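You operate a simulated robot arm through the tools that you are given. There is no shell and no other tool.

The job below is to be done with a simulated two-armed robot. You get a single attempt, and the scene is never put back.

Task
Pick up the grey brush with one hand, pass it to the other hand and put it on the low shelf of the tool cart.

Only the result counts: the job must be done as asked and must still hold three seconds after the hand-in. Knocking over, shifting, dropping, spilling or breaking anything else fails it.

Robot
Two 7-joint arms with three-finger grippers on one trunk, on a base that moves. Base frame: it is fixed to the floor where the robot stands at the start and does not move with it; the origin is under the middle of the robot, x ahead of it, y to its left, z up. Units: mm, degrees, N and s.
The left shoulder is at the start at [41, 154, 1011], the right one opposite. With the tool pointing down near the work surface each hand reaches from about 220 to 640 mm from the robot's upright axis, wherever it stands, measured 20 degrees to its own side. Places, roughly: grey brush (5x3x12 cm) [1100, -2800, 700]; low shelf of the tool cart [1100, -2900, 200]. Payload 2.69 kg a hand.
The TCP of each hand is the grasp point between the finger pads, 29 mm short of the fingertips. In the tool frame z runs along the fingers and y along their closing line. The gripper opens to 120 mm; its body begins 78 mm behind the TCP.
Orientation is that of the tool frame in the base frame, as a unit quaternion [x, y, z, w]. With the fingers straight down and closing along the base's y, the tool's x points along the base's -x, its y along +y and its z along -z.

Tools
- The arms move only by the tool step_arm. It takes "left_plan", "right_plan" or both (then of equal length, played together; a hand with none holds still); each is a list of rows, each a list of 2 entries, a list of its own where there are three numbers: the shift along the tool's x, y, z in mm, then the turn, a rotation vector about the tool's x, y, z in degrees. In form: [[[dx, dy, dz], [wx, wy, wz]], ...]. A call has 1 to 20 rows; each row shifts and turns the commanded pose from where the row before left it, along the tool's axes as they then stand. "left_gripper" and "right_gripper" are, for a hand that has rows, the gripper command, from -1 (fully open) to 1 (shut), values between in proportion, set as the call begins (left out, the last holds). A row lasts 0.2 s, in which the tool goes at most 50 mm and 8.6 degrees; a call with a longer step from one row to the next is refused whole, and so is a gripper value outside its range. Where a pose cannot be reached the arm comes as near as it can. A force on the tool above 40 N (or 10 N above the force at the start of the call, whichever is more), or a blocked arm, ends the call early, and 0.2 s more pass. Each finger travels about 136.2 mm/s and halts on what it meets, pressing with about 39 N; the grip force reading is that of the motor and also rises with nothing between the fingers. The clock runs only during rows and for 0.2 s after the last one: add rows that do not move to give the fingers time. It gives the time, the measured TCP pose, the force on the tool (base axes), the opening and the grip force at its end, in the units of the frame above (readings bear some noise), with the torque about the TCP (base axes, N m) and any sound that the robot's microphone picked up, and new pictures: "pictures" is both (left out), scene, wrist or none (wrist: the cameras of the hands that moved).
- Cameras (640 x 400 px; columns grow to the right, rows downward): "scene" is now at [149.9, -3.4, 1162.5]; the picture's right is [-0.04, -1.00, 0.00], its down [-0.54, 0.02, -0.84] and it looks along [0.84, -0.03, -0.54] (base axes); focal length 296 px, centre (320, 200). "left" rides on the left gripper at [63, 0, -104] in its tool frame; the picture's right is [0.00, 1.00, 0.00], its down [-0.83, 0.00, -0.56] and it looks along [-0.56, 0.00, 0.83] (tool axes); focal length 275 px, centre (320, 200). "right" rides on the right gripper at [63, 0, -104] in its tool frame; the picture's right is [0.01, 1.00, 0.00], its down [-0.83, 0.00, -0.56] and it looks along [-0.56, 0.00, 0.83] (tool axes); focal length 275 px, centre (320, 200). There is no depth. A picture from a camera that has moved, and an enlarged one, comes with that camera's place and axes in the base frame and with its lens.
- raise_lower(by): moves the trunk up (or, below 0, down) by that many mm; the arms and the scene camera ride with it, the base frame stays. It gives what a move gives, with no picture.
- steer(legs): drives the robot by 1 to 6 legs, each [ahead, left, turn to the left] in mm, mm and degrees, along the robot's own axes; the way and the turn of a leg run together, so that a leg with both is an arc; at most 1500 mm and 180 degrees a leg. The arms and the cameras ride along, it lands a little off, and it stops where it bumps. It gives what a move gives, and a new picture of the scene camera.
- head_to(pan, tilt): turns the head with the scene camera to pan (to the left, within 80 degrees either way) and tilt (down, from -29 to 69), counted from straight ahead of the robot (the tilt from the chest, where the trunk bows). It gives what a move gives, and a new picture of the scene camera.
- inspect(camera, box): a new picture of the part [left, top, right, bottom] of that camera's present view, enlarged. The clock stands still meanwhile.
- close_job(): hands the job in; it is judged then, once.

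Places have to be worked out from the pictures, the camera data and where the tool is seen. Open the grippers and draw the arms clear of the work before you hand the job in, unless the task says otherwise.

The tools are called after "Emit:" as a command line: name --argument value ..., lists and objects as JSON in quotes. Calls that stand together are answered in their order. step_arm: Moves the arms, as the interface text tells. Its arguments: {"type":"object","properties":{"left_plan":{"type":"array"},"left_gripper":{"type":"number"},"right_plan":{"type":"array"},"right_gripper":{"type":"number"},"pictures":{"type":"string","enum":["both","scene","wrist","none"]}},"required":[]} The other tools are called the same way: raise_lower (by) moves the trunk up or down; steer (legs) drives the base; head_to (pan, tilt) turns the head that bears the scene camera; inspect (camera, box) takes an enlarged picture of a part of a camera's view; close_job () hands the job in.

At the start:

```text
time: 0.0
left_ee_pos: [471.1, 221.4, 910.2]
left_ee_rot: [0.0, 1.0, 0.0, 0.0]
left_force: [-0.5, 0.1, 0.0]
left_torque: [-0.03, -0.02, 0.01]
left_grip_width: 120.0
left_finger_force: 0.1
right_ee_pos: [439.7, -162.7, 896.6]
right_ee_rot: [0.0, 1.0, -0.001, 0.001]
right_force: [0.1, 0.3, 0.3]
right_torque: [-0.01, 0.01, 0.0]
right_grip_width: 119.9
right_finger_force: 0.1
trunk travel left (down, up): [-378.0, 59.0]
robot x, y, heading: [-0.7, -2.4, -0.3]
head pan, tilt (commanded): [-2.0, 33.0]
```

scene: 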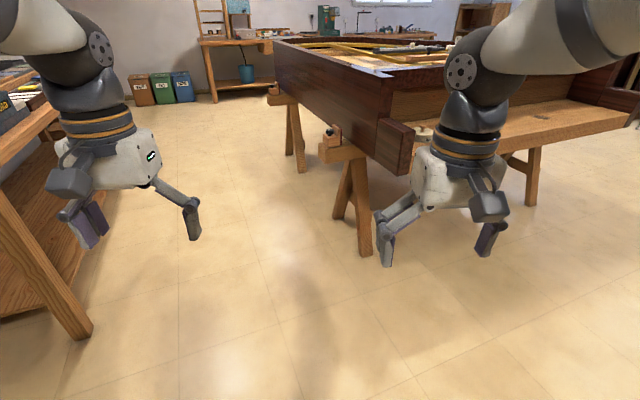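
right: 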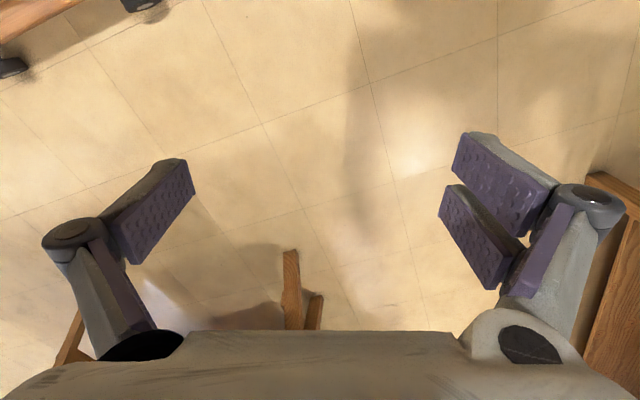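
left: 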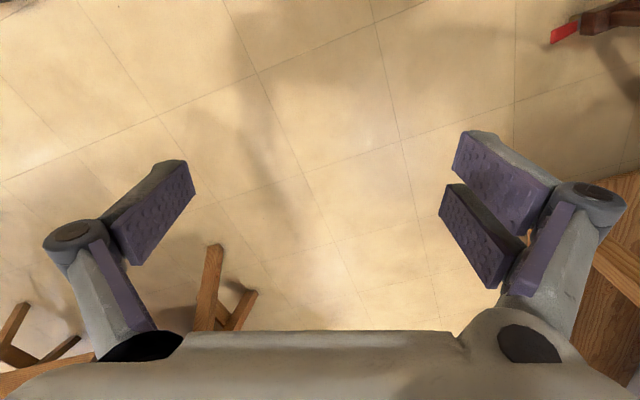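

The pictures show a workbench ahead and floor; the brush should lie some 2.8 m to my right. I turn the head right to look for the way there.

Emit:
head_to --pan -60 --tilt 20

```text
time: 1.3
left_ee_pos: [469.7, 221.7, 909.9]
left_ee_rot: [0.0, 1.0, 0.0, 0.0]
left_force: [0.4, -0.2, 0.2]
left_torque: [0.02, -0.03, -0.02]
left_grip_width: 119.9
left_finger_force: 0.1
right_ee_pos: [438.8, -163.0, 895.6]
right_ee_rot: [0.001, 1.0, 0.0, 0.001]
right_force: [-0.1, 0.7, 0.2]
right_torque: [-0.01, 0.03, 0.01]
right_grip_width: 120.3
right_finger_force: 0.1
trunk travel left (down, up): [-378.0, 59.0]
robot x, y, heading: [1.8, -3.4, -0.0]
head pan, tilt (commanded): [-60.0, 20.0]
camera scene: at [107.5, -80.9, 1183.2], right [-0.87, -0.5, 0.0], down [-0.17, 0.3, -0.94], along [0.47, -0.81, -0.34], focal length 296 px, centre (320, 200)
```

scene: 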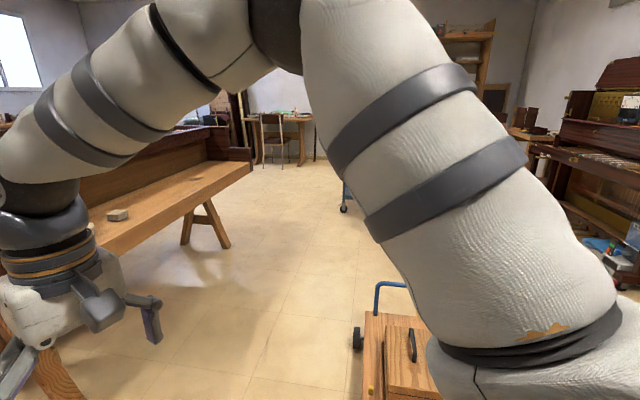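

The right arm hides most of the view; a blue-legged wheel near [1500, -3080] seems to be the tool cart and a low wooden cart stands near [530, -1180]. I turn the robot in place to the right for a clear look.

Emit:
head_to --pan 0 --tilt 20

Emit:
steer --legs '[[0, 0, -65]]'

```text
time: 2.6
left_ee_pos: [469.7, 221.9, 910.0]
left_ee_rot: [0.0, 1.0, -0.001, 0.0]
left_force: [-0.1, 0.0, 0.0]
left_torque: [-0.02, 0.01, 0.02]
left_grip_width: 119.9
left_finger_force: 0.0
right_ee_pos: [437.9, -163.0, 895.3]
right_ee_rot: [-0.001, 1.0, 0.001, 0.0]
right_force: [0.4, -0.4, -0.4]
right_torque: [0.01, -0.02, 0.0]
right_grip_width: 120.0
right_finger_force: 0.1
trunk travel left (down, up): [-378.0, 59.0]
robot x, y, heading: [0.5, 1.4, -0.0]
head pan, tilt (commanded): [0.0, 20.0]
camera scene: at [154.0, -0.4, 1183.2], right [0.0, -1.0, 0.0], down [-0.34, 0.0, -0.94], along [0.94, 0.0, -0.34], focal length 296 px, centre (320, 200)
```

scene: 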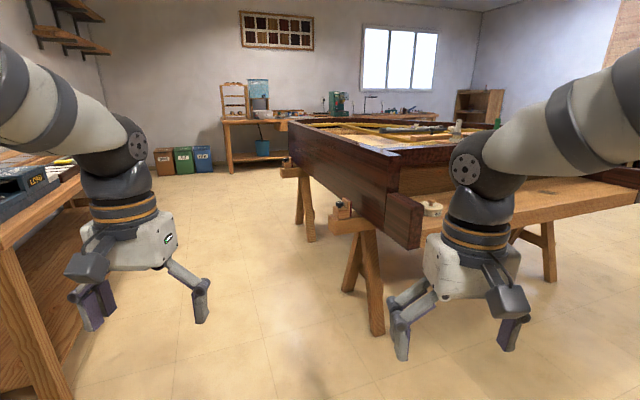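

```text
time: 5.8
left_ee_pos: [395.9, -336.6, 911.3]
left_ee_rot: [0.542, 0.84, 0.001, 0.0]
left_force: [0.1, 0.1, 0.3]
left_torque: [-0.03, 0.0, -0.03]
left_grip_width: 119.7
left_finger_force: 0.0
right_ee_pos: [31.8, -467.3, 895.4]
right_ee_rot: [0.542, 0.84, 0.0, 0.001]
right_force: [-1.1, -0.4, -0.2]
right_torque: [-0.01, -0.01, -0.01]
right_grip_width: 119.8
right_finger_force: 0.0
trunk travel left (down, up): [-378.0, 59.0]
robot x, y, heading: [-2.2, 2.0, -66.1]
head pan, tilt (commanded): [0.0, 20.0]
camera scene: at [62.8, -141.4, 1183.2], right [-0.91, -0.41, 0.0], down [-0.14, 0.31, -0.94], along [0.39, -0.86, -0.34], focal length 296 px, centre (320, 200)
```

scene: 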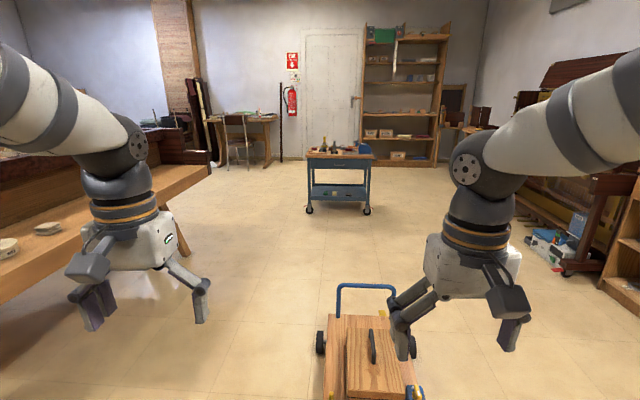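

Now the blue tool cart with wooden top is seen plainly ahead, and a low trolley stands in the right of the way. I enlarge both to judge their places.

Emit:
inspect --camera "scene" --box '[280, 130, 400, 225]'

Emit:
inspect --camera "scene" --box '[260, 250, 500, 400]'

```text
4.21 times, centred on (340, 178) of scene
camera zoom: at [62.8, -141.4, 1183.2], right [-0.91, -0.41, 0.0], down [-0.14, 0.31, -0.94], along [0.39, -0.86, -0.34], focal length 1245 px, centre (236, 295)
```

zoom: 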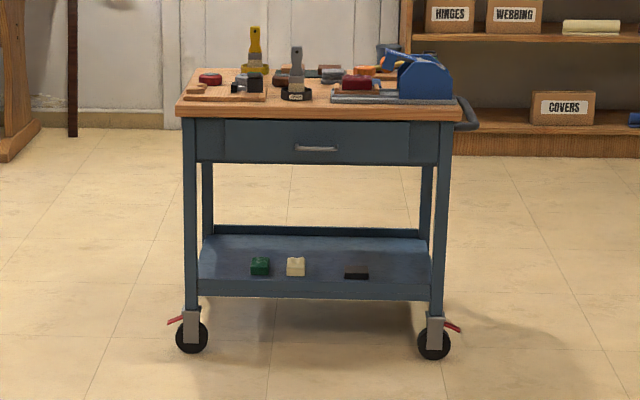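

```text
2.67 times, centred on (380, 325) of scene
camera zoom: at [62.8, -141.4, 1183.2], right [-0.91, -0.41, 0.0], down [-0.14, 0.31, -0.94], along [0.39, -0.86, -0.34], focal length 788 px, centre (160, -133)
```

zoom: 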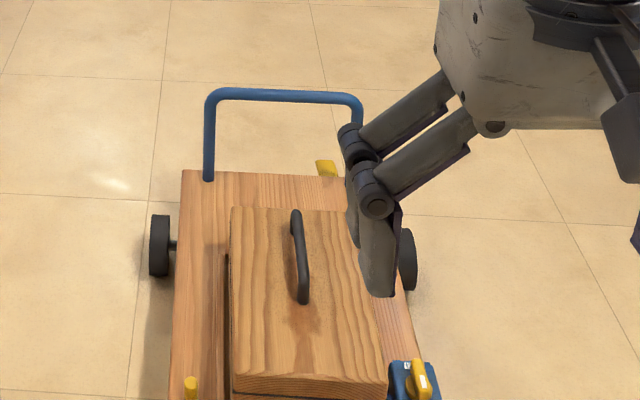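

The grey brush stands upright near [1113, -2790] on the cart top (z about 640), roughly 110 mm behind the front edge; the trolley's left side lies on my line, and the bench edge about 960 mm to the left of it. I strafe left 480 mm first to take the middle of the lane and look again.

Emit:
steer --legs '[[0, 480, 0]]'

Emit:
head_to --pan 0 --tilt 35

```text
time: 10.1
left_ee_pos: [840.3, -134.1, 910.0]
left_ee_rot: [0.541, 0.841, 0.0, 0.001]
left_force: [0.8, 1.3, 0.2]
left_torque: [0.01, 0.01, -0.01]
left_grip_width: 120.2
left_finger_force: 0.0
right_ee_pos: [475.5, -265.3, 894.7]
right_ee_rot: [0.54, 0.841, -0.001, 0.0]
right_force: [-0.1, 0.2, -0.2]
right_torque: [0.0, -0.03, -0.04]
right_grip_width: 119.7
right_finger_force: 0.0
trunk travel left (down, up): [-378.0, 59.0]
robot x, y, heading: [441.7, 200.5, -65.6]
head pan, tilt (commanded): [0.0, 20.0]
camera scene: at [506.6, 59.9, 1183.2], right [-0.91, -0.42, 0.0], down [-0.14, 0.31, -0.94], along [0.39, -0.85, -0.34], focal length 296 px, centre (320, 200)
```

scene: 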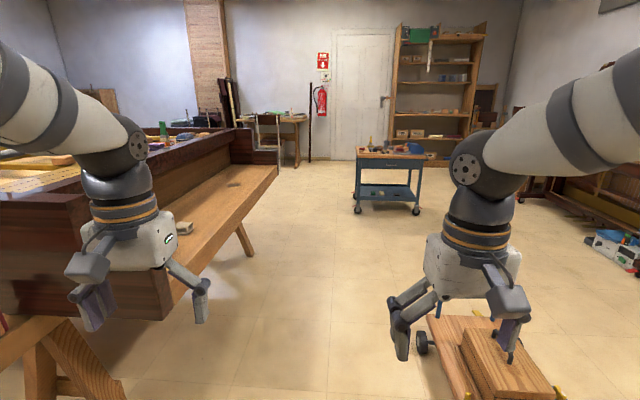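

```text
time: 10.9
left_ee_pos: [839.7, -134.1, 910.4]
left_ee_rot: [0.541, 0.841, 0.0, 0.0]
left_force: [0.3, -0.1, -0.1]
left_torque: [-0.01, 0.02, -0.04]
left_grip_width: 120.4
left_finger_force: 0.0
right_ee_pos: [476.2, -266.5, 895.5]
right_ee_rot: [0.54, 0.842, 0.0, -0.001]
right_force: [-0.7, 0.6, -1.0]
right_torque: [0.0, 0.01, -0.01]
right_grip_width: 119.7
right_finger_force: 0.0
trunk travel left (down, up): [-378.0, 59.0]
robot x, y, heading: [438.8, 199.9, -65.6]
head pan, tilt (commanded): [0.0, 35.0]
camera scene: at [504.3, 64.5, 1159.4], right [-0.91, -0.42, 0.0], down [-0.24, 0.52, -0.82], along [0.34, -0.75, -0.57], focal length 296 px, centre (320, 200)
```

scene: 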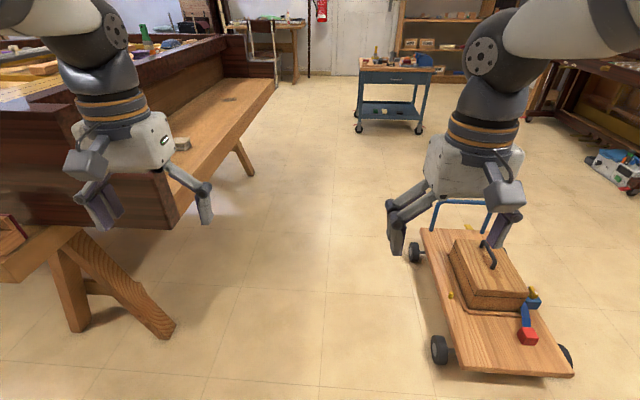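

The box corner is about 444 mm to my left and the trolley about 450 mm to my right, so I am in the middle of the lane. I drive straight on past both and look again.

Emit:
steer --legs '[[1500, 0, 0], [350, 0, 0]]'

```text
time: 20.1
left_ee_pos: [1622.8, -1785.8, 909.3]
left_ee_rot: [0.532, 0.846, 0.0, 0.0]
left_force: [0.7, -0.5, -0.7]
left_torque: [0.0, 0.04, 0.0]
left_grip_width: 119.9
left_finger_force: 0.0
right_ee_pos: [1261.9, -1926.6, 894.6]
right_ee_rot: [0.532, 0.847, 0.0, 0.001]
right_force: [-0.4, -0.1, -0.7]
right_torque: [0.01, -0.02, -0.02]
right_grip_width: 120.1
right_finger_force: 0.1
trunk travel left (down, up): [-378.0, 59.0]
robot x, y, heading: [1218.0, -1457.7, -64.5]
head pan, tilt (commanded): [0.0, 35.0]
camera scene: at [1283.2, -1594.9, 1159.2], right [-0.9, -0.43, 0.0], down [-0.25, 0.52, -0.82], along [0.35, -0.74, -0.57], focal length 296 px, centre (320, 200)
```

scene: 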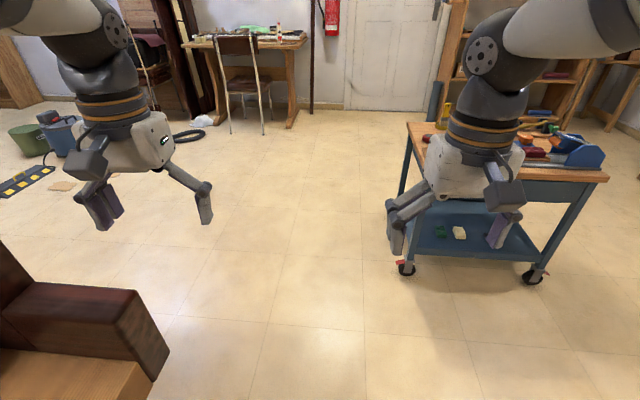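

The cart is now ahead to the right, with my right hand hiding it. I strafe right to stand square before it, keeping some 550 mm away, and turn slightly to face it.

Emit:
steer --legs '[[150, -400, 0], [0, 0, -5]]'

```text
time: 24.1
left_ee_pos: [1304.2, -2123.3, 909.7]
left_ee_rot: [0.568, 0.823, 0.0, 0.001]
left_force: [-0.3, -0.3, 0.1]
left_torque: [0.0, -0.04, 0.01]
left_grip_width: 120.0
left_finger_force: 0.1
right_ee_pos: [933.4, -2232.9, 895.6]
right_ee_rot: [0.567, 0.824, 0.001, 0.0]
right_force: [0.1, -0.3, 0.0]
right_torque: [0.0, -0.02, 0.01]
right_grip_width: 119.9
right_finger_force: 0.0
trunk travel left (down, up): [-378.0, 59.0]
robot x, y, heading: [930.8, -1762.4, -69.4]
head pan, tilt (commanded): [0.0, 35.0]
camera scene: at [982.8, -1904.2, 1159.3], right [-0.93, -0.36, 0.0], down [-0.2, 0.54, -0.82], along [0.29, -0.77, -0.57], focal length 296 px, centre (320, 200)
```

scene: 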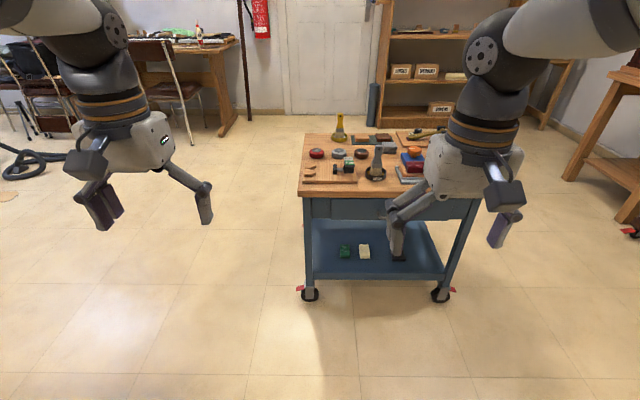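

Emit:
inspect --camera "scene" --box '[290, 105, 480, 305]'

Emit:
inspect --camera "scene" --box '[295, 110, 455, 210]'

```text
2.00 times, centred on (385, 205) of scene
camera zoom: at [982.8, -1904.2, 1159.3], right [-0.93, -0.36, 0.0], down [-0.2, 0.54, -0.82], along [0.29, -0.77, -0.57], focal length 591 px, centre (190, 190)
```

zoom: 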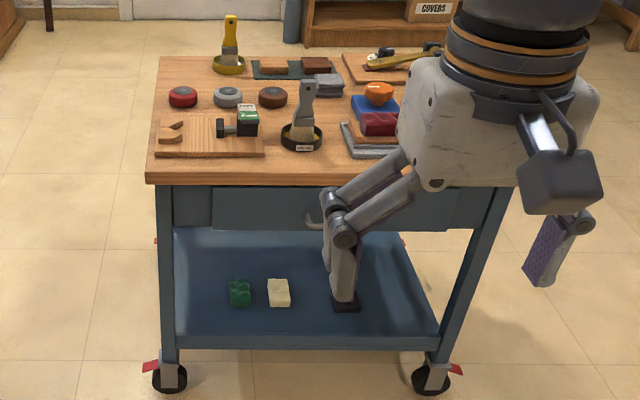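

```text
4.00 times, centred on (375, 160) of scene
camera zoom: at [982.8, -1904.2, 1159.3], right [-0.93, -0.36, 0.0], down [-0.2, 0.54, -0.82], along [0.29, -0.77, -0.57], focal length 1183 px, centre (100, 360)
```

zoom: 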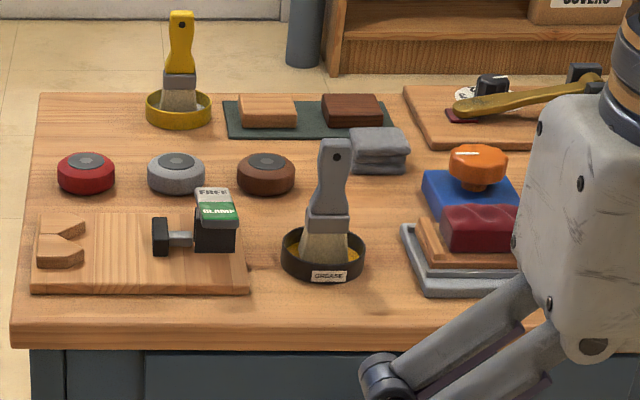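

The cart is now square in front: table front edge about 925 mm ahead, top at z about 630, and the grey brush stands in a round dish at roughly 1060 ahead and 197 right, i.e. near [1117, -2820]. I zoom in on the brush to see how its flat faces lie.

Emit:
inspect --camera "scene" --box '[355, 135, 405, 185]'

Emit:
inspect --camera "scene" --box '[295, 210, 465, 310]'

```text
8.00 times, centred on (380, 160) of scene
camera zoom: at [982.8, -1904.2, 1159.3], right [-0.93, -0.36, 0.0], down [-0.2, 0.54, -0.82], along [0.29, -0.77, -0.57], focal length 2365 px, centre (-160, 520)
```

zoom: 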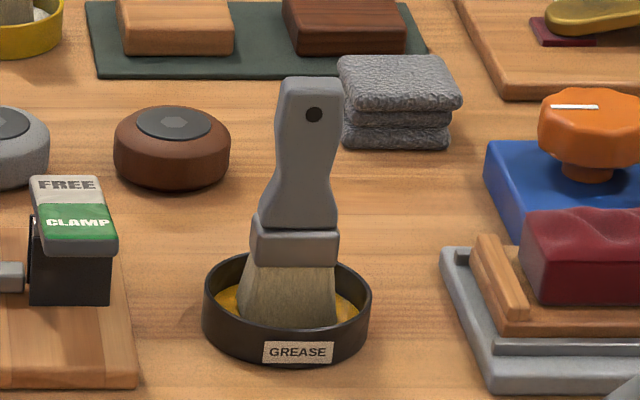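

```text
3.76 times, centred on (380, 260) of scene
camera zoom: at [982.8, -1904.2, 1159.3], right [-0.93, -0.36, 0.0], down [-0.2, 0.54, -0.82], along [0.29, -0.77, -0.57], focal length 1113 px, centre (94, -26)
```

zoom: 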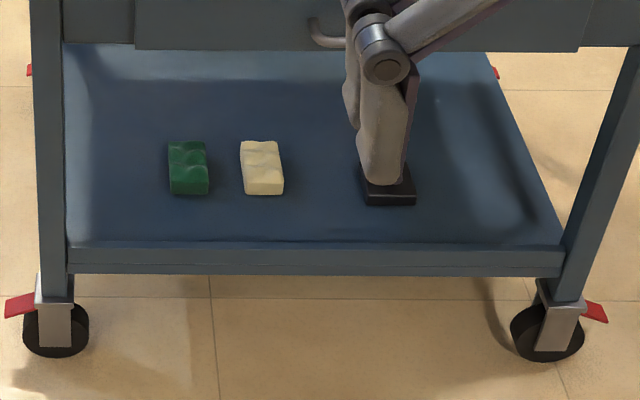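

The brush's broad face looks towards me, handle up, standing in the grease dish; the shelf's right part right of the dark block is free. I look closely at my own fingers to learn their layout.

Emit:
inspect --camera "right" --box '[400, 100, 640, 340]'

Emit:
inspect --camera "scene" --box '[370, 90, 540, 270]'

```text
1.67 times, centred on (520, 220) of right
camera zoom: at [910.7, -2172.7, 1000.0], right [0.93, 0.36, 0.0], down [0.3, -0.78, 0.56], along [0.2, -0.52, -0.83], focal length 459 px, centre (-13, 167)
```

zoom: 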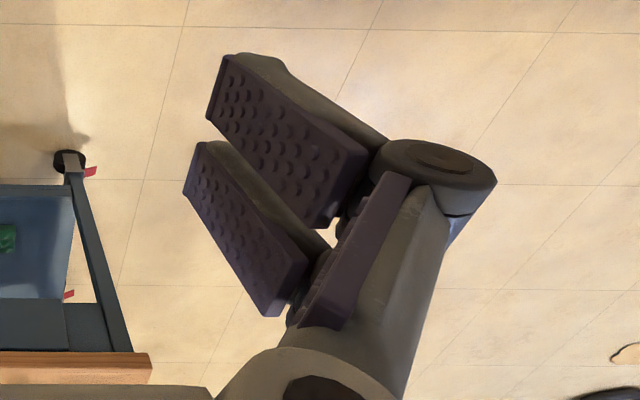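

```text
2.22 times, centred on (455, 180) of scene
camera zoom: at [982.8, -1904.2, 1159.3], right [-0.93, -0.36, 0.0], down [-0.2, 0.54, -0.82], along [0.29, -0.77, -0.57], focal length 657 px, centre (20, 244)
```

zoom: 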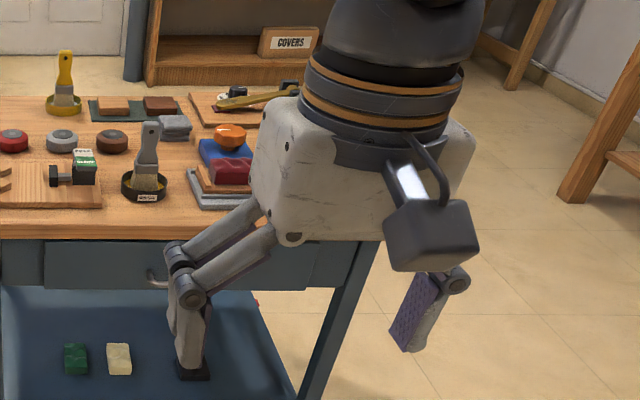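

Two fingers sit on the tool's +y side about 13 mm apart and the thumb on -y, so gripping the brush on its broad faces is best. I turn the right tool 90° about its own axis here in free space so that it closes along my forward line.

Emit:
step_arm --right_plan '[[[0, 0, 0], [0, 0, 8.2]], [[0, 0, 0], [0, 0, 8.2]], [[0, 0, 0], [0, 0, 8.2]], [[0, 0, 0], [0, 0, 8.2]], [[0, 0, 0], [0, 0, 8.2]], [[0, 0, 0], [0, 0, 8.2]], [[0, 0, 0], [0, 0, 8.2]], [[0, 0, 0], [0, 0, 8.2]], [[0, 0, 0], [0, 0, 8.2]], [[0, 0, 0], [0, 0, 8.2]], [[0, 0, 0], [0, 0, 8.0]]]' --right_gripper -1

```text
time: 26.5
left_ee_pos: [1305.8, -2124.3, 910.3]
left_ee_rot: [0.567, 0.823, 0.0, 0.0]
left_force: [-0.3, 0.0, 0.3]
left_torque: [-0.01, 0.04, -0.02]
left_grip_width: 119.8
left_finger_force: 0.0
right_ee_pos: [933.6, -2233.0, 896.5]
right_ee_rot: [0.984, 0.18, 0.0, 0.0]
right_force: [0.1, -0.2, 0.3]
right_torque: [0.02, -0.01, -0.02]
right_grip_width: 119.8
right_finger_force: 0.1
trunk travel left (down, up): [-378.0, 59.0]
robot x, y, heading: [932.8, -1762.3, -69.3]
head pan, tilt (commanded): [0.0, 35.0]
camera scene: at [983.0, -1904.1, 1159.3], right [-0.93, -0.36, 0.0], down [-0.2, 0.54, -0.82], along [0.29, -0.77, -0.57], focal length 296 px, centre (320, 200)
camera right: at [992.1, -2209.0, 999.9], right [0.36, -0.93, 0.0], down [-0.78, -0.3, 0.56], along [-0.52, -0.2, -0.83], focal length 275 px, centre (320, 200)
```

scene: 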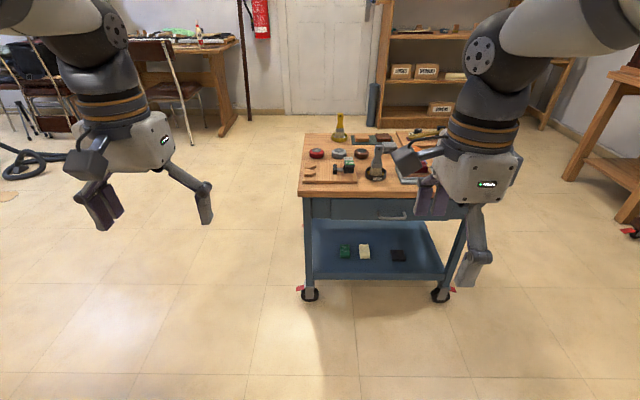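
right: 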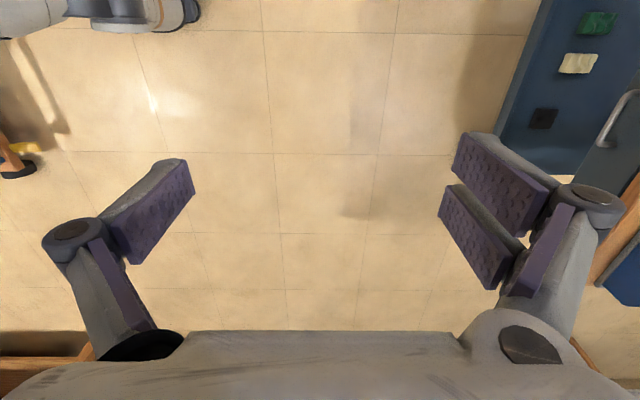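

The turn worked, and the robot's base front reaches only about 150–200 mm ahead of its axis, so I can come nearer safely. I drive 480 mm ahead, which should leave the brush about 560 mm ahead and 193 mm right.

Emit:
steer --legs '[[480, 0, 0]]'

Emit:
head_to --pan -10 --tilt 45

Emit:
inspect --camera "right" --box '[0, 0, 640, 400]'

```text
time: 29.4
left_ee_pos: [1477.5, -2580.8, 909.8]
left_ee_rot: [0.568, 0.823, 0.0, 0.0]
left_force: [-0.1, -0.9, 0.1]
left_torque: [-0.01, -0.01, 0.01]
left_grip_width: 120.0
left_finger_force: 0.1
right_ee_pos: [1105.4, -2689.3, 895.2]
right_ee_rot: [0.984, 0.181, 0.0, 0.001]
right_force: [0.0, -0.9, 0.2]
right_torque: [0.0, -0.01, 0.02]
right_grip_width: 119.9
right_finger_force: 0.0
trunk travel left (down, up): [-378.0, 59.0]
robot x, y, heading: [1102.8, -2219.0, -69.5]
head pan, tilt (commanded): [0.0, 35.0]
camera scene: at [1156.3, -2360.3, 1159.3], right [-0.93, -0.36, 0.0], down [-0.2, 0.54, -0.82], along [0.29, -0.77, -0.57], focal length 296 px, centre (320, 200)
```

scene: 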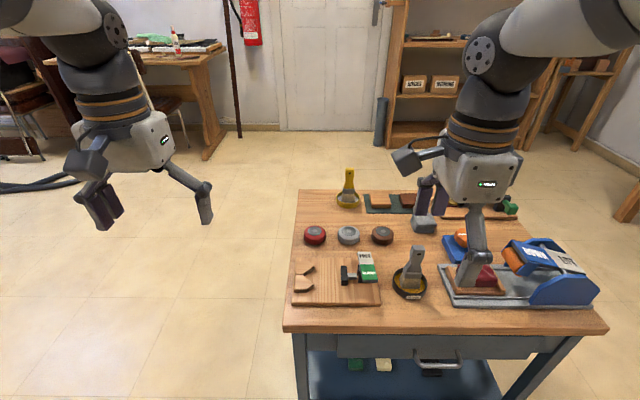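

```text
time: 30.1
left_ee_pos: [1479.9, -2580.4, 910.4]
left_ee_rot: [0.568, 0.823, 0.0, 0.001]
left_force: [0.6, 0.8, -1.3]
left_torque: [-0.02, 0.0, 0.02]
left_grip_width: 120.1
left_finger_force: 0.1
right_ee_pos: [1106.2, -2687.8, 897.0]
right_ee_rot: [0.983, 0.182, 0.0, 0.001]
right_force: [0.1, -0.3, 0.4]
right_torque: [-0.03, -0.02, 0.0]
right_grip_width: 119.8
right_finger_force: 0.1
trunk travel left (down, up): [-378.0, 59.0]
robot x, y, heading: [1104.1, -2222.2, -69.2]
head pan, tilt (commanded): [-10.0, 45.0]
camera scene: at [1140.2, -2357.5, 1144.6], right [-0.98, -0.19, 0.0], down [-0.13, 0.69, -0.71], along [0.13, -0.69, -0.71], focal length 296 px, centre (320, 200)
```

scene: 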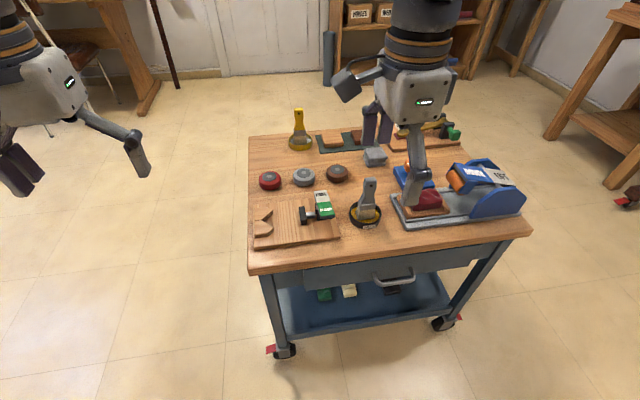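

```text
1.00 times, centred on (320, 200) of right (not enlarged: the box is as wide or as high as the picture)
camera zoom: at [1165.2, -2664.7, 1000.0], right [0.36, -0.93, 0.0], down [-0.78, -0.3, 0.56], along [-0.52, -0.2, -0.83], focal length 275 px, centre (320, 200)
```

zoom: 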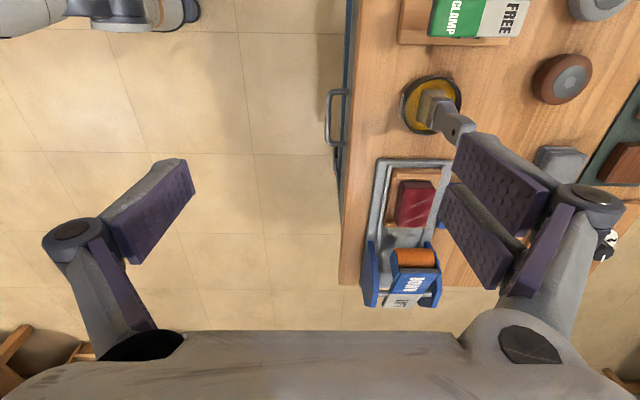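

Combining both cameras, the brush's top is at about [1126, -2825, 742], dish centre near [1125, -2837]. I move the right hand above it at the present height and look down with the wrist camera.

Emit:
step_arm --right_plan '[[[-7.5, 34, 0], [0, 0, 0]], [[-7.5, 34, 0], [0, 0, 0]], [[-7.5, 34, 0], [0, 0, 0]], [[-7.5, 34, 0], [0, 0, 0]], [[0, 0, 0], [0, 0, 0]]]' --right_gripper -1

```text
time: 31.3
left_ee_pos: [1477.6, -2580.2, 909.4]
left_ee_rot: [0.568, 0.823, -0.001, 0.0]
left_force: [-0.1, 0.7, 0.6]
left_torque: [-0.01, -0.03, -0.04]
left_grip_width: 120.0
left_finger_force: 0.0
right_ee_pos: [1126.3, -2825.0, 898.2]
right_ee_rot: [0.983, 0.182, 0.0, 0.0]
right_force: [-0.1, -1.6, -0.2]
right_torque: [-0.01, 0.0, 0.02]
right_grip_width: 120.2
right_finger_force: 0.1
trunk travel left (down, up): [-378.0, 59.0]
robot x, y, heading: [1101.7, -2218.3, -69.0]
head pan, tilt (commanded): [-10.0, 45.0]
camera scene: at [1140.0, -2357.1, 1144.6], right [-0.98, -0.19, 0.0], down [-0.13, 0.69, -0.71], along [0.13, -0.69, -0.71], focal length 296 px, centre (320, 200)
camera right: at [1185.9, -2801.6, 1001.9], right [0.36, -0.93, 0.0], down [-0.78, -0.3, 0.56], along [-0.52, -0.2, -0.83], focal length 275 px, centre (320, 200)
```

scene: 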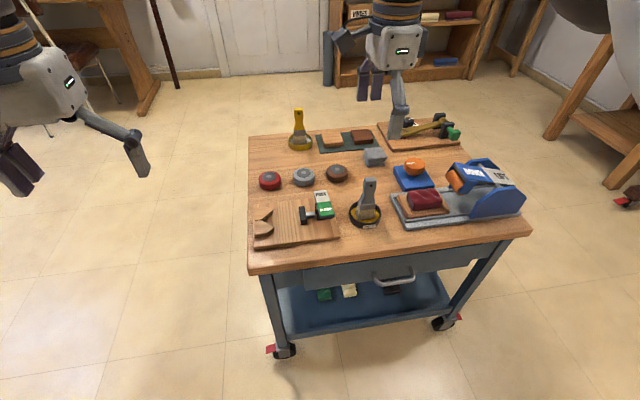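
right: 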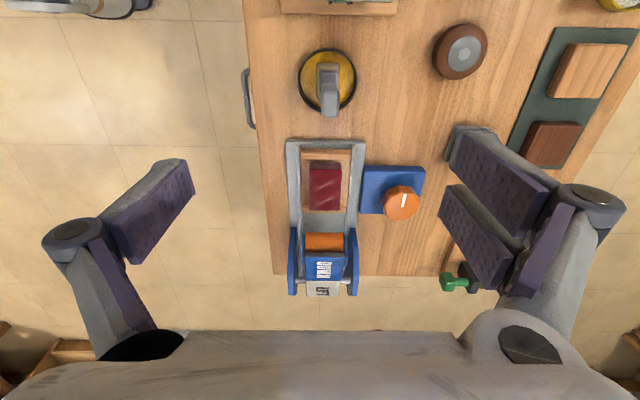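

Emit:
inspect --camera "right" --box '[270, 30, 390, 130]'

Emit:
inspect --camera "scene" --box '[325, 160, 405, 240]'

```text
4.00 times, centred on (330, 80) of right
camera zoom: at [1185.9, -2801.6, 1001.9], right [0.36, -0.93, 0.0], down [-0.78, -0.3, 0.56], along [-0.52, -0.2, -0.83], focal length 1101 px, centre (280, 680)
```

zoom: 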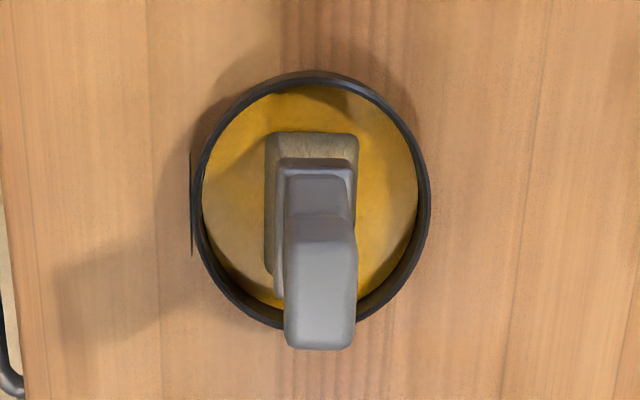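

```text
5.00 times, centred on (365, 200) of scene
camera zoom: at [1140.0, -2357.1, 1144.6], right [-0.98, -0.19, 0.0], down [-0.13, 0.69, -0.71], along [0.13, -0.69, -0.71], focal length 1478 px, centre (95, 200)
```

zoom: 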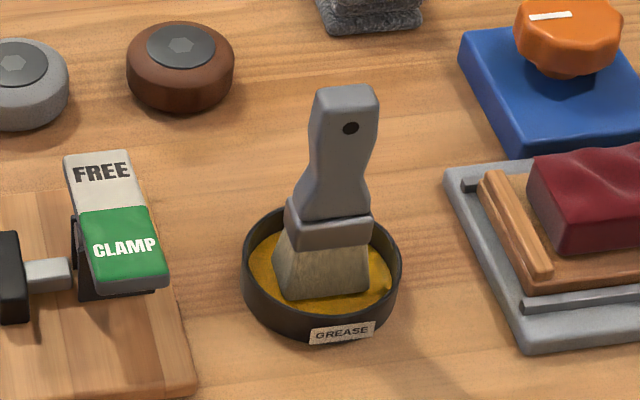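

The brush top's centre lies about 6 mm right and 9.5 mm ahead of the TCP, at roughly [1124, -2836, 740]. I correct sideways and go down half-way to check once more.

Emit:
step_arm --right_plan '[[[-6, 9.5, 0], [0, 0, 0]], [[0, 0, 40], [0, 0, 0]], [[0, 0, 40], [0, 0, 0]], [[0, 0, 10], [0, 0, 0]], [[0, 0, 0], [0, 0, 0]]]' --right_gripper -1

Emit:
inspect --camera "right" --box '[260, 60, 400, 200]'

Emit:
inspect --camera "scene" --box '[300, 40, 460, 240]'

```text
time: 32.5
left_ee_pos: [1478.9, -2580.8, 911.1]
left_ee_rot: [0.568, 0.823, 0.0, -0.001]
left_force: [-0.1, 0.3, -1.0]
left_torque: [0.01, -0.05, 0.03]
left_grip_width: 119.9
left_finger_force: 0.0
right_ee_pos: [1123.9, -2835.6, 805.9]
right_ee_rot: [0.983, 0.181, 0.0, 0.001]
right_force: [-0.2, 0.5, 0.1]
right_torque: [-0.01, -0.03, -0.01]
right_grip_width: 120.2
right_finger_force: 0.0
trunk travel left (down, up): [-378.0, 59.0]
robot x, y, heading: [1103.5, -2219.0, -69.2]
head pan, tilt (commanded): [-10.0, 45.0]
camera scene: at [1140.1, -2357.5, 1144.5], right [-0.98, -0.19, 0.0], down [-0.13, 0.69, -0.71], along [0.13, -0.69, -0.71], focal length 296 px, centre (320, 200)
camera right: at [1183.3, -2813.0, 910.1], right [0.36, -0.93, 0.0], down [-0.78, -0.3, 0.56], along [-0.52, -0.2, -0.83], focal length 275 px, centre (320, 200)
```

scene: 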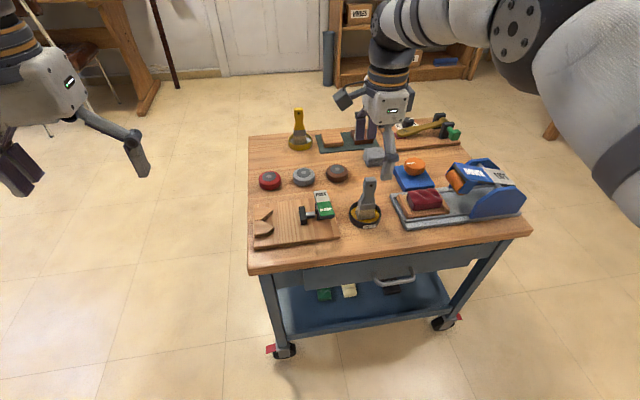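
right: 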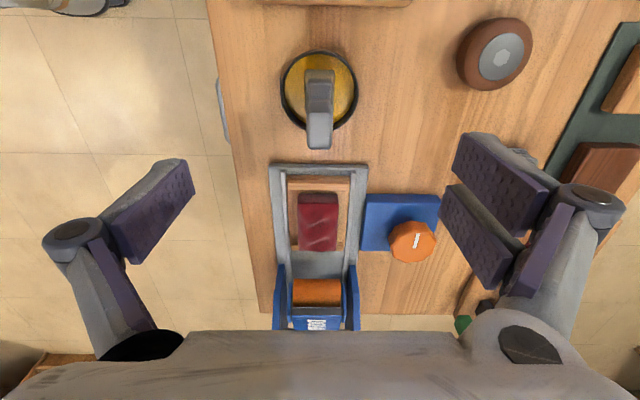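

```text
2.86 times, centred on (330, 130) of right
camera zoom: at [1183.3, -2813.0, 910.1], right [0.36, -0.93, 0.0], down [-0.78, -0.3, 0.56], along [-0.52, -0.2, -0.83], focal length 786 px, centre (291, 400)
```

zoom: 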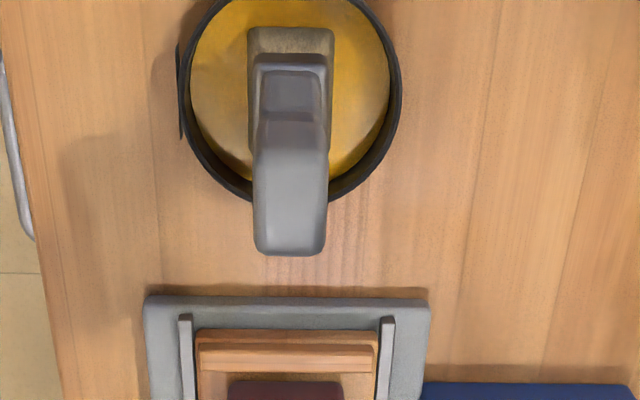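

```text
2.00 times, centred on (380, 140) of scene
camera zoom: at [1140.1, -2357.5, 1144.5], right [-0.98, -0.19, 0.0], down [-0.13, 0.69, -0.71], along [0.13, -0.69, -0.71], focal length 591 px, centre (200, 320)
```

zoom: 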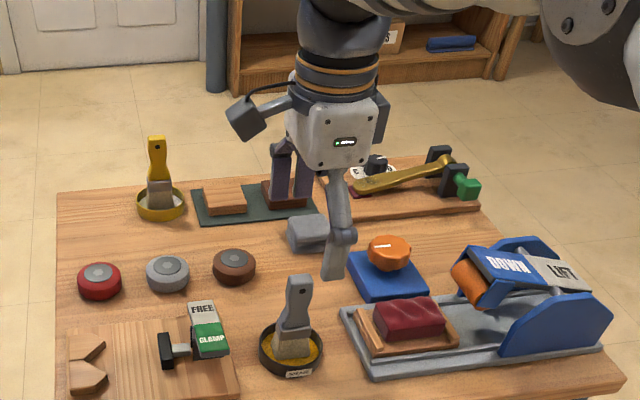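

The brush is now centred under the tool in both directions and its faces are square to the fingers. I go down 80 mm to z about 726, without closing yet.

Emit:
step_arm --right_plan '[[[2, 0, 30], [0, 0, 0]], [[0, 0, 30], [0, 0, 0]], [[0, 0, 20], [0, 0, 0]], [[0, 0, 0], [0, 0, 0]]]' --right_gripper -1

Emit:
inspect --camera "scene" --box '[300, 120, 440, 240]'

```text
time: 33.5
left_ee_pos: [1477.8, -2580.2, 910.7]
left_ee_rot: [0.568, 0.823, 0.0, 0.0]
left_force: [0.7, 0.0, -0.8]
left_torque: [0.02, -0.01, 0.0]
left_grip_width: 120.0
left_finger_force: 0.0
right_ee_pos: [1126.9, -2836.8, 725.8]
right_ee_rot: [0.984, 0.181, 0.0, 0.001]
right_force: [0.5, -0.1, 0.0]
right_torque: [0.01, -0.03, 0.01]
right_grip_width: 120.2
right_finger_force: 0.0
trunk travel left (down, up): [-378.0, 59.0]
robot x, y, heading: [1101.7, -2217.6, -69.1]
head pan, tilt (commanded): [-10.0, 45.0]
camera scene: at [1140.1, -2357.4, 1144.6], right [-0.98, -0.19, 0.0], down [-0.13, 0.69, -0.71], along [0.13, -0.69, -0.71], focal length 296 px, centre (320, 200)
camera right: at [1186.0, -2813.4, 829.8], right [0.36, -0.93, 0.0], down [-0.78, -0.3, 0.56], along [-0.52, -0.2, -0.83], focal length 275 px, centre (320, 200)
```

scene: 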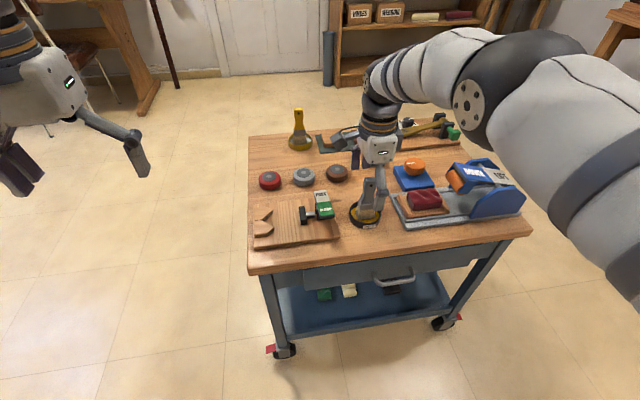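
right: 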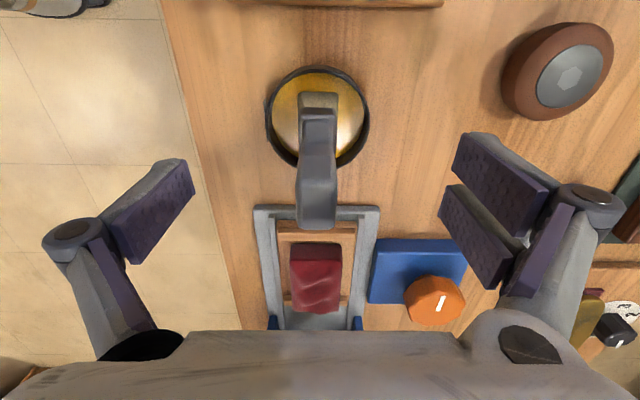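

```text
3.33 times, centred on (370, 180) of scene
camera zoom: at [1140.1, -2357.4, 1144.6], right [-0.98, -0.19, 0.0], down [-0.13, 0.69, -0.71], along [0.13, -0.69, -0.71], focal length 986 px, centre (153, 267)
```

zoom: 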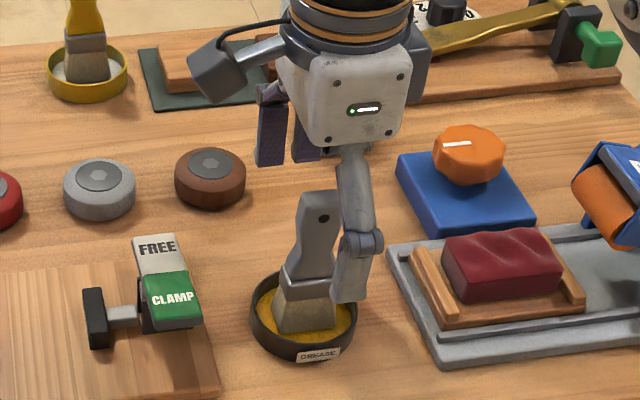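

The handle is centred between the thumb and the two fingers in both views. I close the right gripper on it, holding still.

Emit:
step_arm --right_plan '[[[0, 0, 0], [0, 0, 0]], [[0, 0, 0], [0, 0, 0]], [[0, 0, 0], [0, 0, 0]], [[0, 0, 0], [0, 0, 0]], [[0, 0, 0], [0, 0, 0]]]' --right_gripper 1

Emit:
inspect --camera "scene" --box '[300, 120, 440, 240]'

```text
time: 34.7
left_ee_pos: [1478.4, -2579.9, 910.0]
left_ee_rot: [0.568, 0.823, -0.001, 0.0]
left_force: [-0.9, -0.3, -0.3]
left_torque: [-0.01, 0.0, -0.02]
left_grip_width: 119.9
left_finger_force: 0.1
right_ee_pos: [1126.2, -2836.9, 726.2]
right_ee_rot: [0.984, 0.181, 0.0, 0.002]
right_force: [0.4, -0.5, 1.0]
right_torque: [-0.04, -0.01, -0.02]
right_grip_width: 16.3
right_finger_force: 38.7
trunk travel left (down, up): [-378.0, 59.0]
robot x, y, heading: [1105.4, -2219.6, -69.1]
head pan, tilt (commanded): [-10.0, 45.0]
camera scene: at [1140.1, -2357.5, 1144.5], right [-0.98, -0.19, 0.0], down [-0.13, 0.69, -0.71], along [0.13, -0.69, -0.71], focal length 296 px, centre (320, 200)
camera right: at [1186.0, -2813.5, 830.0], right [0.36, -0.93, 0.0], down [-0.78, -0.3, 0.56], along [-0.52, -0.2, -0.83], focal length 275 px, centre (320, 200)
```

scene: 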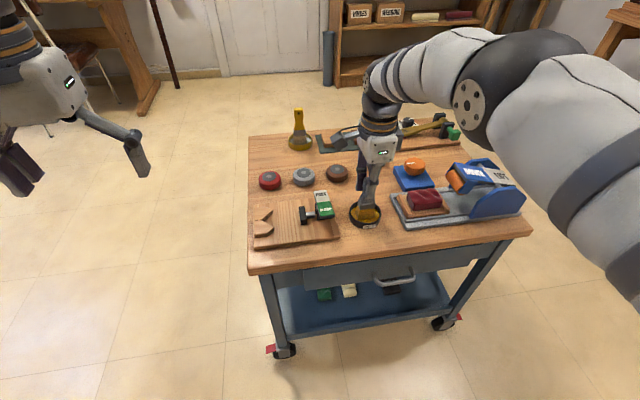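
right: 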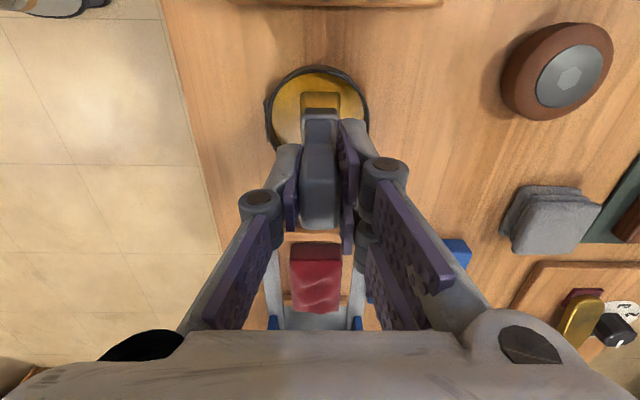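

```text
3.33 times, centred on (370, 180) of scene
camera zoom: at [1140.1, -2357.5, 1144.5], right [-0.98, -0.19, 0.0], down [-0.13, 0.69, -0.71], along [0.13, -0.69, -0.71], focal length 986 px, centre (153, 267)
```

zoom: 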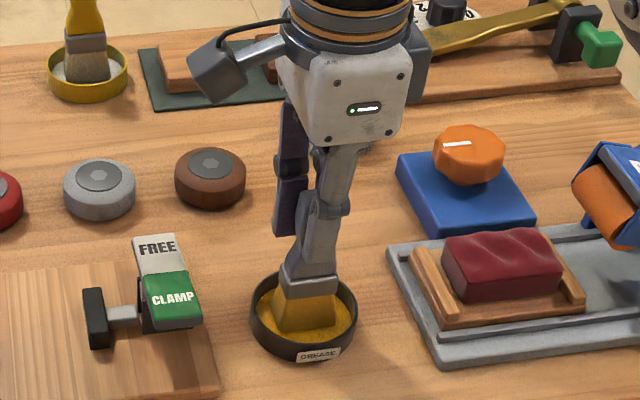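

The handle is held at 16 mm width with 38.7 N. I lift straight up gently and check that the dish stays behind.

Emit:
step_arm --right_plan '[[[0, 0, -8], [0, 0, 0]], [[0, 0, -12], [0, 0, 0]], [[0, 0, -20], [0, 0, 0]], [[0, 0, -30], [0, 0, 0]], [[0, 0, -30], [0, 0, 0]], [[0, 0, 0], [0, 0, 0]]]' --right_gripper 1

Emit:
inspect --camera "scene" --box '[300, 60, 440, 240]'

```text
time: 36.1
left_ee_pos: [1478.0, -2580.1, 909.7]
left_ee_rot: [0.568, 0.823, -0.001, 0.0]
left_force: [-0.1, -0.4, -0.4]
left_torque: [0.01, -0.03, 0.02]
left_grip_width: 120.0
left_finger_force: 0.1
right_ee_pos: [1125.6, -2836.2, 825.3]
right_ee_rot: [0.983, 0.181, 0.0, 0.0]
right_force: [-0.3, 0.5, 0.8]
right_torque: [-0.01, 0.01, 0.0]
right_grip_width: 16.5
right_finger_force: 39.0
trunk travel left (down, up): [-378.0, 59.0]
robot x, y, heading: [1106.1, -2220.9, -69.0]
head pan, tilt (commanded): [-10.0, 45.0]
camera scene: at [1140.2, -2357.7, 1144.4], right [-0.98, -0.19, 0.0], down [-0.13, 0.69, -0.71], along [0.13, -0.69, -0.71], focal length 296 px, centre (320, 200)
camera right: at [1184.5, -2812.9, 930.1], right [0.36, -0.93, 0.0], down [-0.78, -0.3, 0.56], along [-0.52, -0.2, -0.83], focal length 275 px, centre (320, 200)
```

scene: 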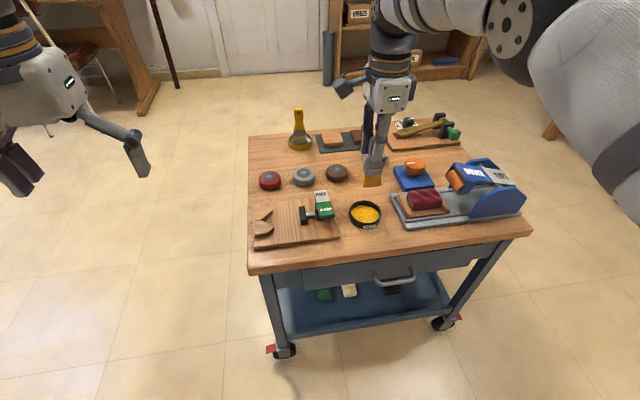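
right: 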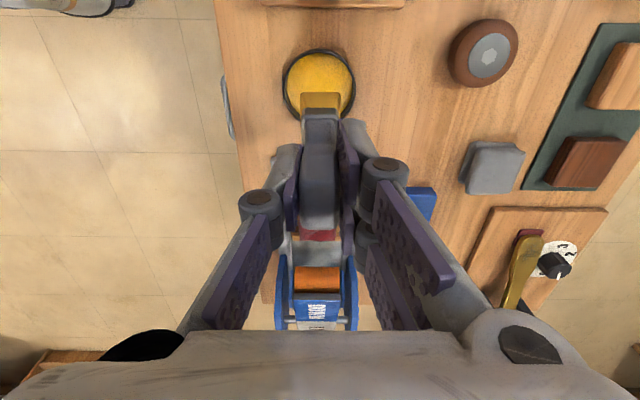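

```text
2.22 times, centred on (370, 150) of scene
camera zoom: at [1140.2, -2357.7, 1144.4], right [-0.98, -0.19, 0.0], down [-0.13, 0.69, -0.71], along [0.13, -0.69, -0.71], focal length 657 px, centre (209, 311)
```

zoom: 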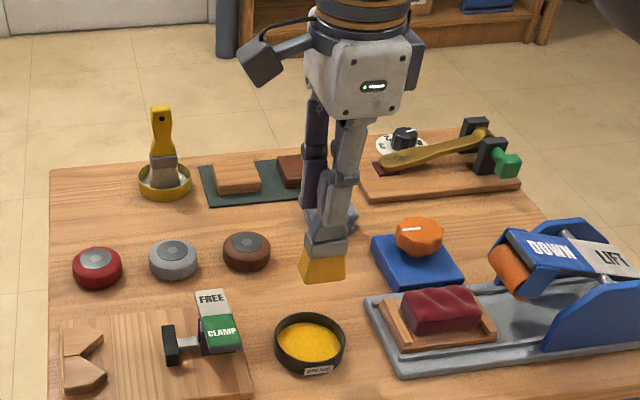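

The brush is up, the dish stayed put, and the bristles now carry yellow grease. I raise the brush further to clear everything on the cart, then back off 500 mm along the way I came for a free hand-over space.

Emit:
step_arm --right_plan '[[[0, 0, -35], [0, 0, 0]], [[0, 0, -35], [0, 0, 0]], [[0, 0, -30], [0, 0, 0]], [[0, 0, 0], [0, 0, 0]]]' --right_gripper 1 --pictures "none"

Emit:
steer --legs '[[-500, 0, 0]]'

```text
time: 37.1
left_ee_pos: [1478.2, -2580.9, 910.3]
left_ee_rot: [0.568, 0.823, 0.0, 0.0]
left_force: [0.7, -0.5, 1.1]
left_torque: [0.01, 0.0, -0.03]
left_grip_width: 120.1
left_finger_force: 0.1
right_ee_pos: [1125.1, -2836.7, 926.8]
right_ee_rot: [0.983, 0.181, 0.0, 0.0]
right_force: [-0.1, 0.0, -1.0]
right_torque: [-0.01, -0.04, 0.0]
right_grip_width: 16.7
right_finger_force: 39.5
trunk travel left (down, up): [-378.0, 59.0]
robot x, y, heading: [1104.3, -2215.6, -69.3]
head pan, tilt (commanded): [-10.0, 45.0]
```

```text
time: 40.1
left_ee_pos: [1301.1, -2104.3, 909.7]
left_ee_rot: [0.564, 0.826, 0.0, -0.001]
left_force: [-0.8, -0.3, -0.5]
left_torque: [-0.02, -0.01, -0.04]
left_grip_width: 120.0
left_finger_force: 0.1
right_ee_pos: [948.9, -2365.5, 926.7]
right_ee_rot: [0.982, 0.187, 0.0, 0.001]
right_force: [-0.5, -0.3, -0.5]
right_torque: [-0.01, -0.01, -0.02]
right_grip_width: 16.3
right_finger_force: 39.2
trunk travel left (down, up): [-378.0, 59.0]
robot x, y, heading: [924.7, -1743.9, -68.6]
head pan, tilt (commanded): [-10.0, 45.0]
camera scene: at [959.8, -1886.1, 1144.6], right [-0.98, -0.2, 0.0], down [-0.14, 0.69, -0.71], along [0.14, -0.69, -0.71], focal length 296 px, centre (320, 200)
```

scene: 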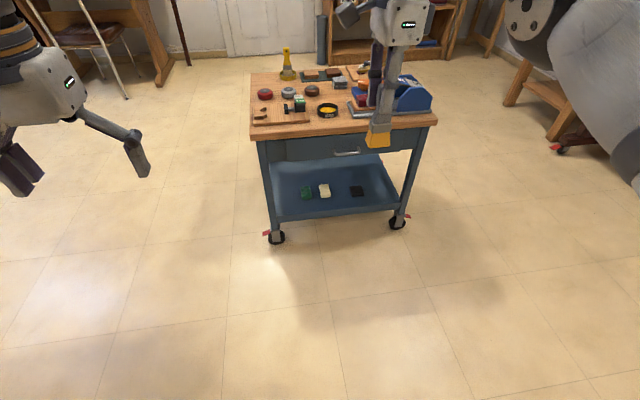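

I have a clear view of the low shelf now and enlarge it to fix the free spot, before turning the hands for the hand-over.

Emit:
inspect --camera "scene" --box '[240, 120, 440, 250]'

Emit:
head_to --pan 0 --tilt 35

```text
3.08 times, centred on (340, 185) of scene
camera zoom: at [959.8, -1886.1, 1144.6], right [-0.98, -0.2, 0.0], down [-0.14, 0.69, -0.71], along [0.14, -0.69, -0.71], focal length 910 px, centre (258, 246)
```

zoom: 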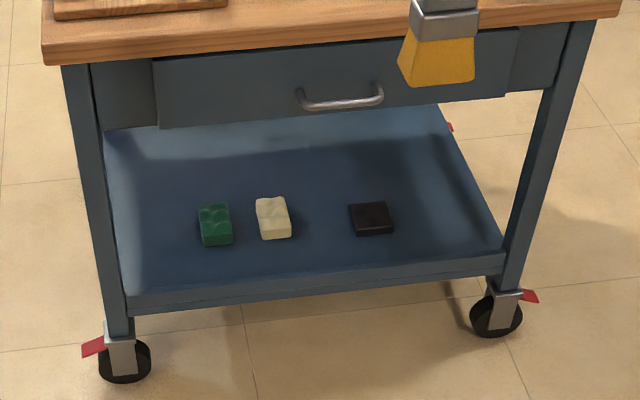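

```text
time: 40.8
left_ee_pos: [1301.2, -2105.9, 910.7]
left_ee_rot: [0.564, 0.826, 0.0, 0.0]
left_force: [-0.9, -1.0, 0.0]
left_torque: [0.01, 0.0, 0.0]
left_grip_width: 119.9
left_finger_force: 0.1
right_ee_pos: [949.5, -2364.8, 926.5]
right_ee_rot: [0.982, 0.187, 0.0, 0.0]
right_force: [0.7, 0.0, -1.3]
right_torque: [0.02, 0.03, 0.0]
right_grip_width: 16.3
right_finger_force: 39.4
trunk travel left (down, up): [-378.0, 59.0]
robot x, y, heading: [920.9, -1751.9, -68.5]
head pan, tilt (commanded): [0.0, 35.0]
camera scene: at [975.9, -1888.8, 1159.3], right [-0.93, -0.36, 0.0], down [-0.21, 0.53, -0.82], along [0.3, -0.76, -0.57], focal length 296 px, centre (320, 200)
```

scene: 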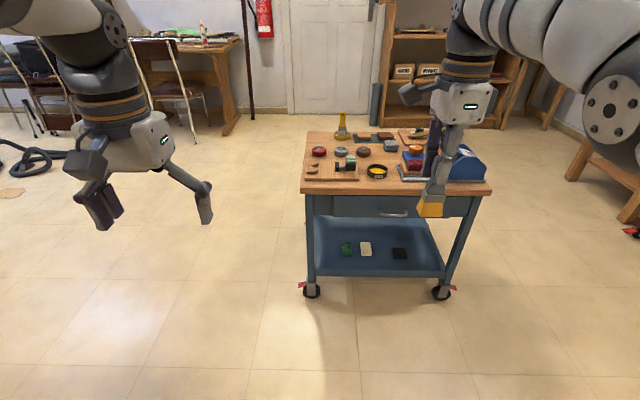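

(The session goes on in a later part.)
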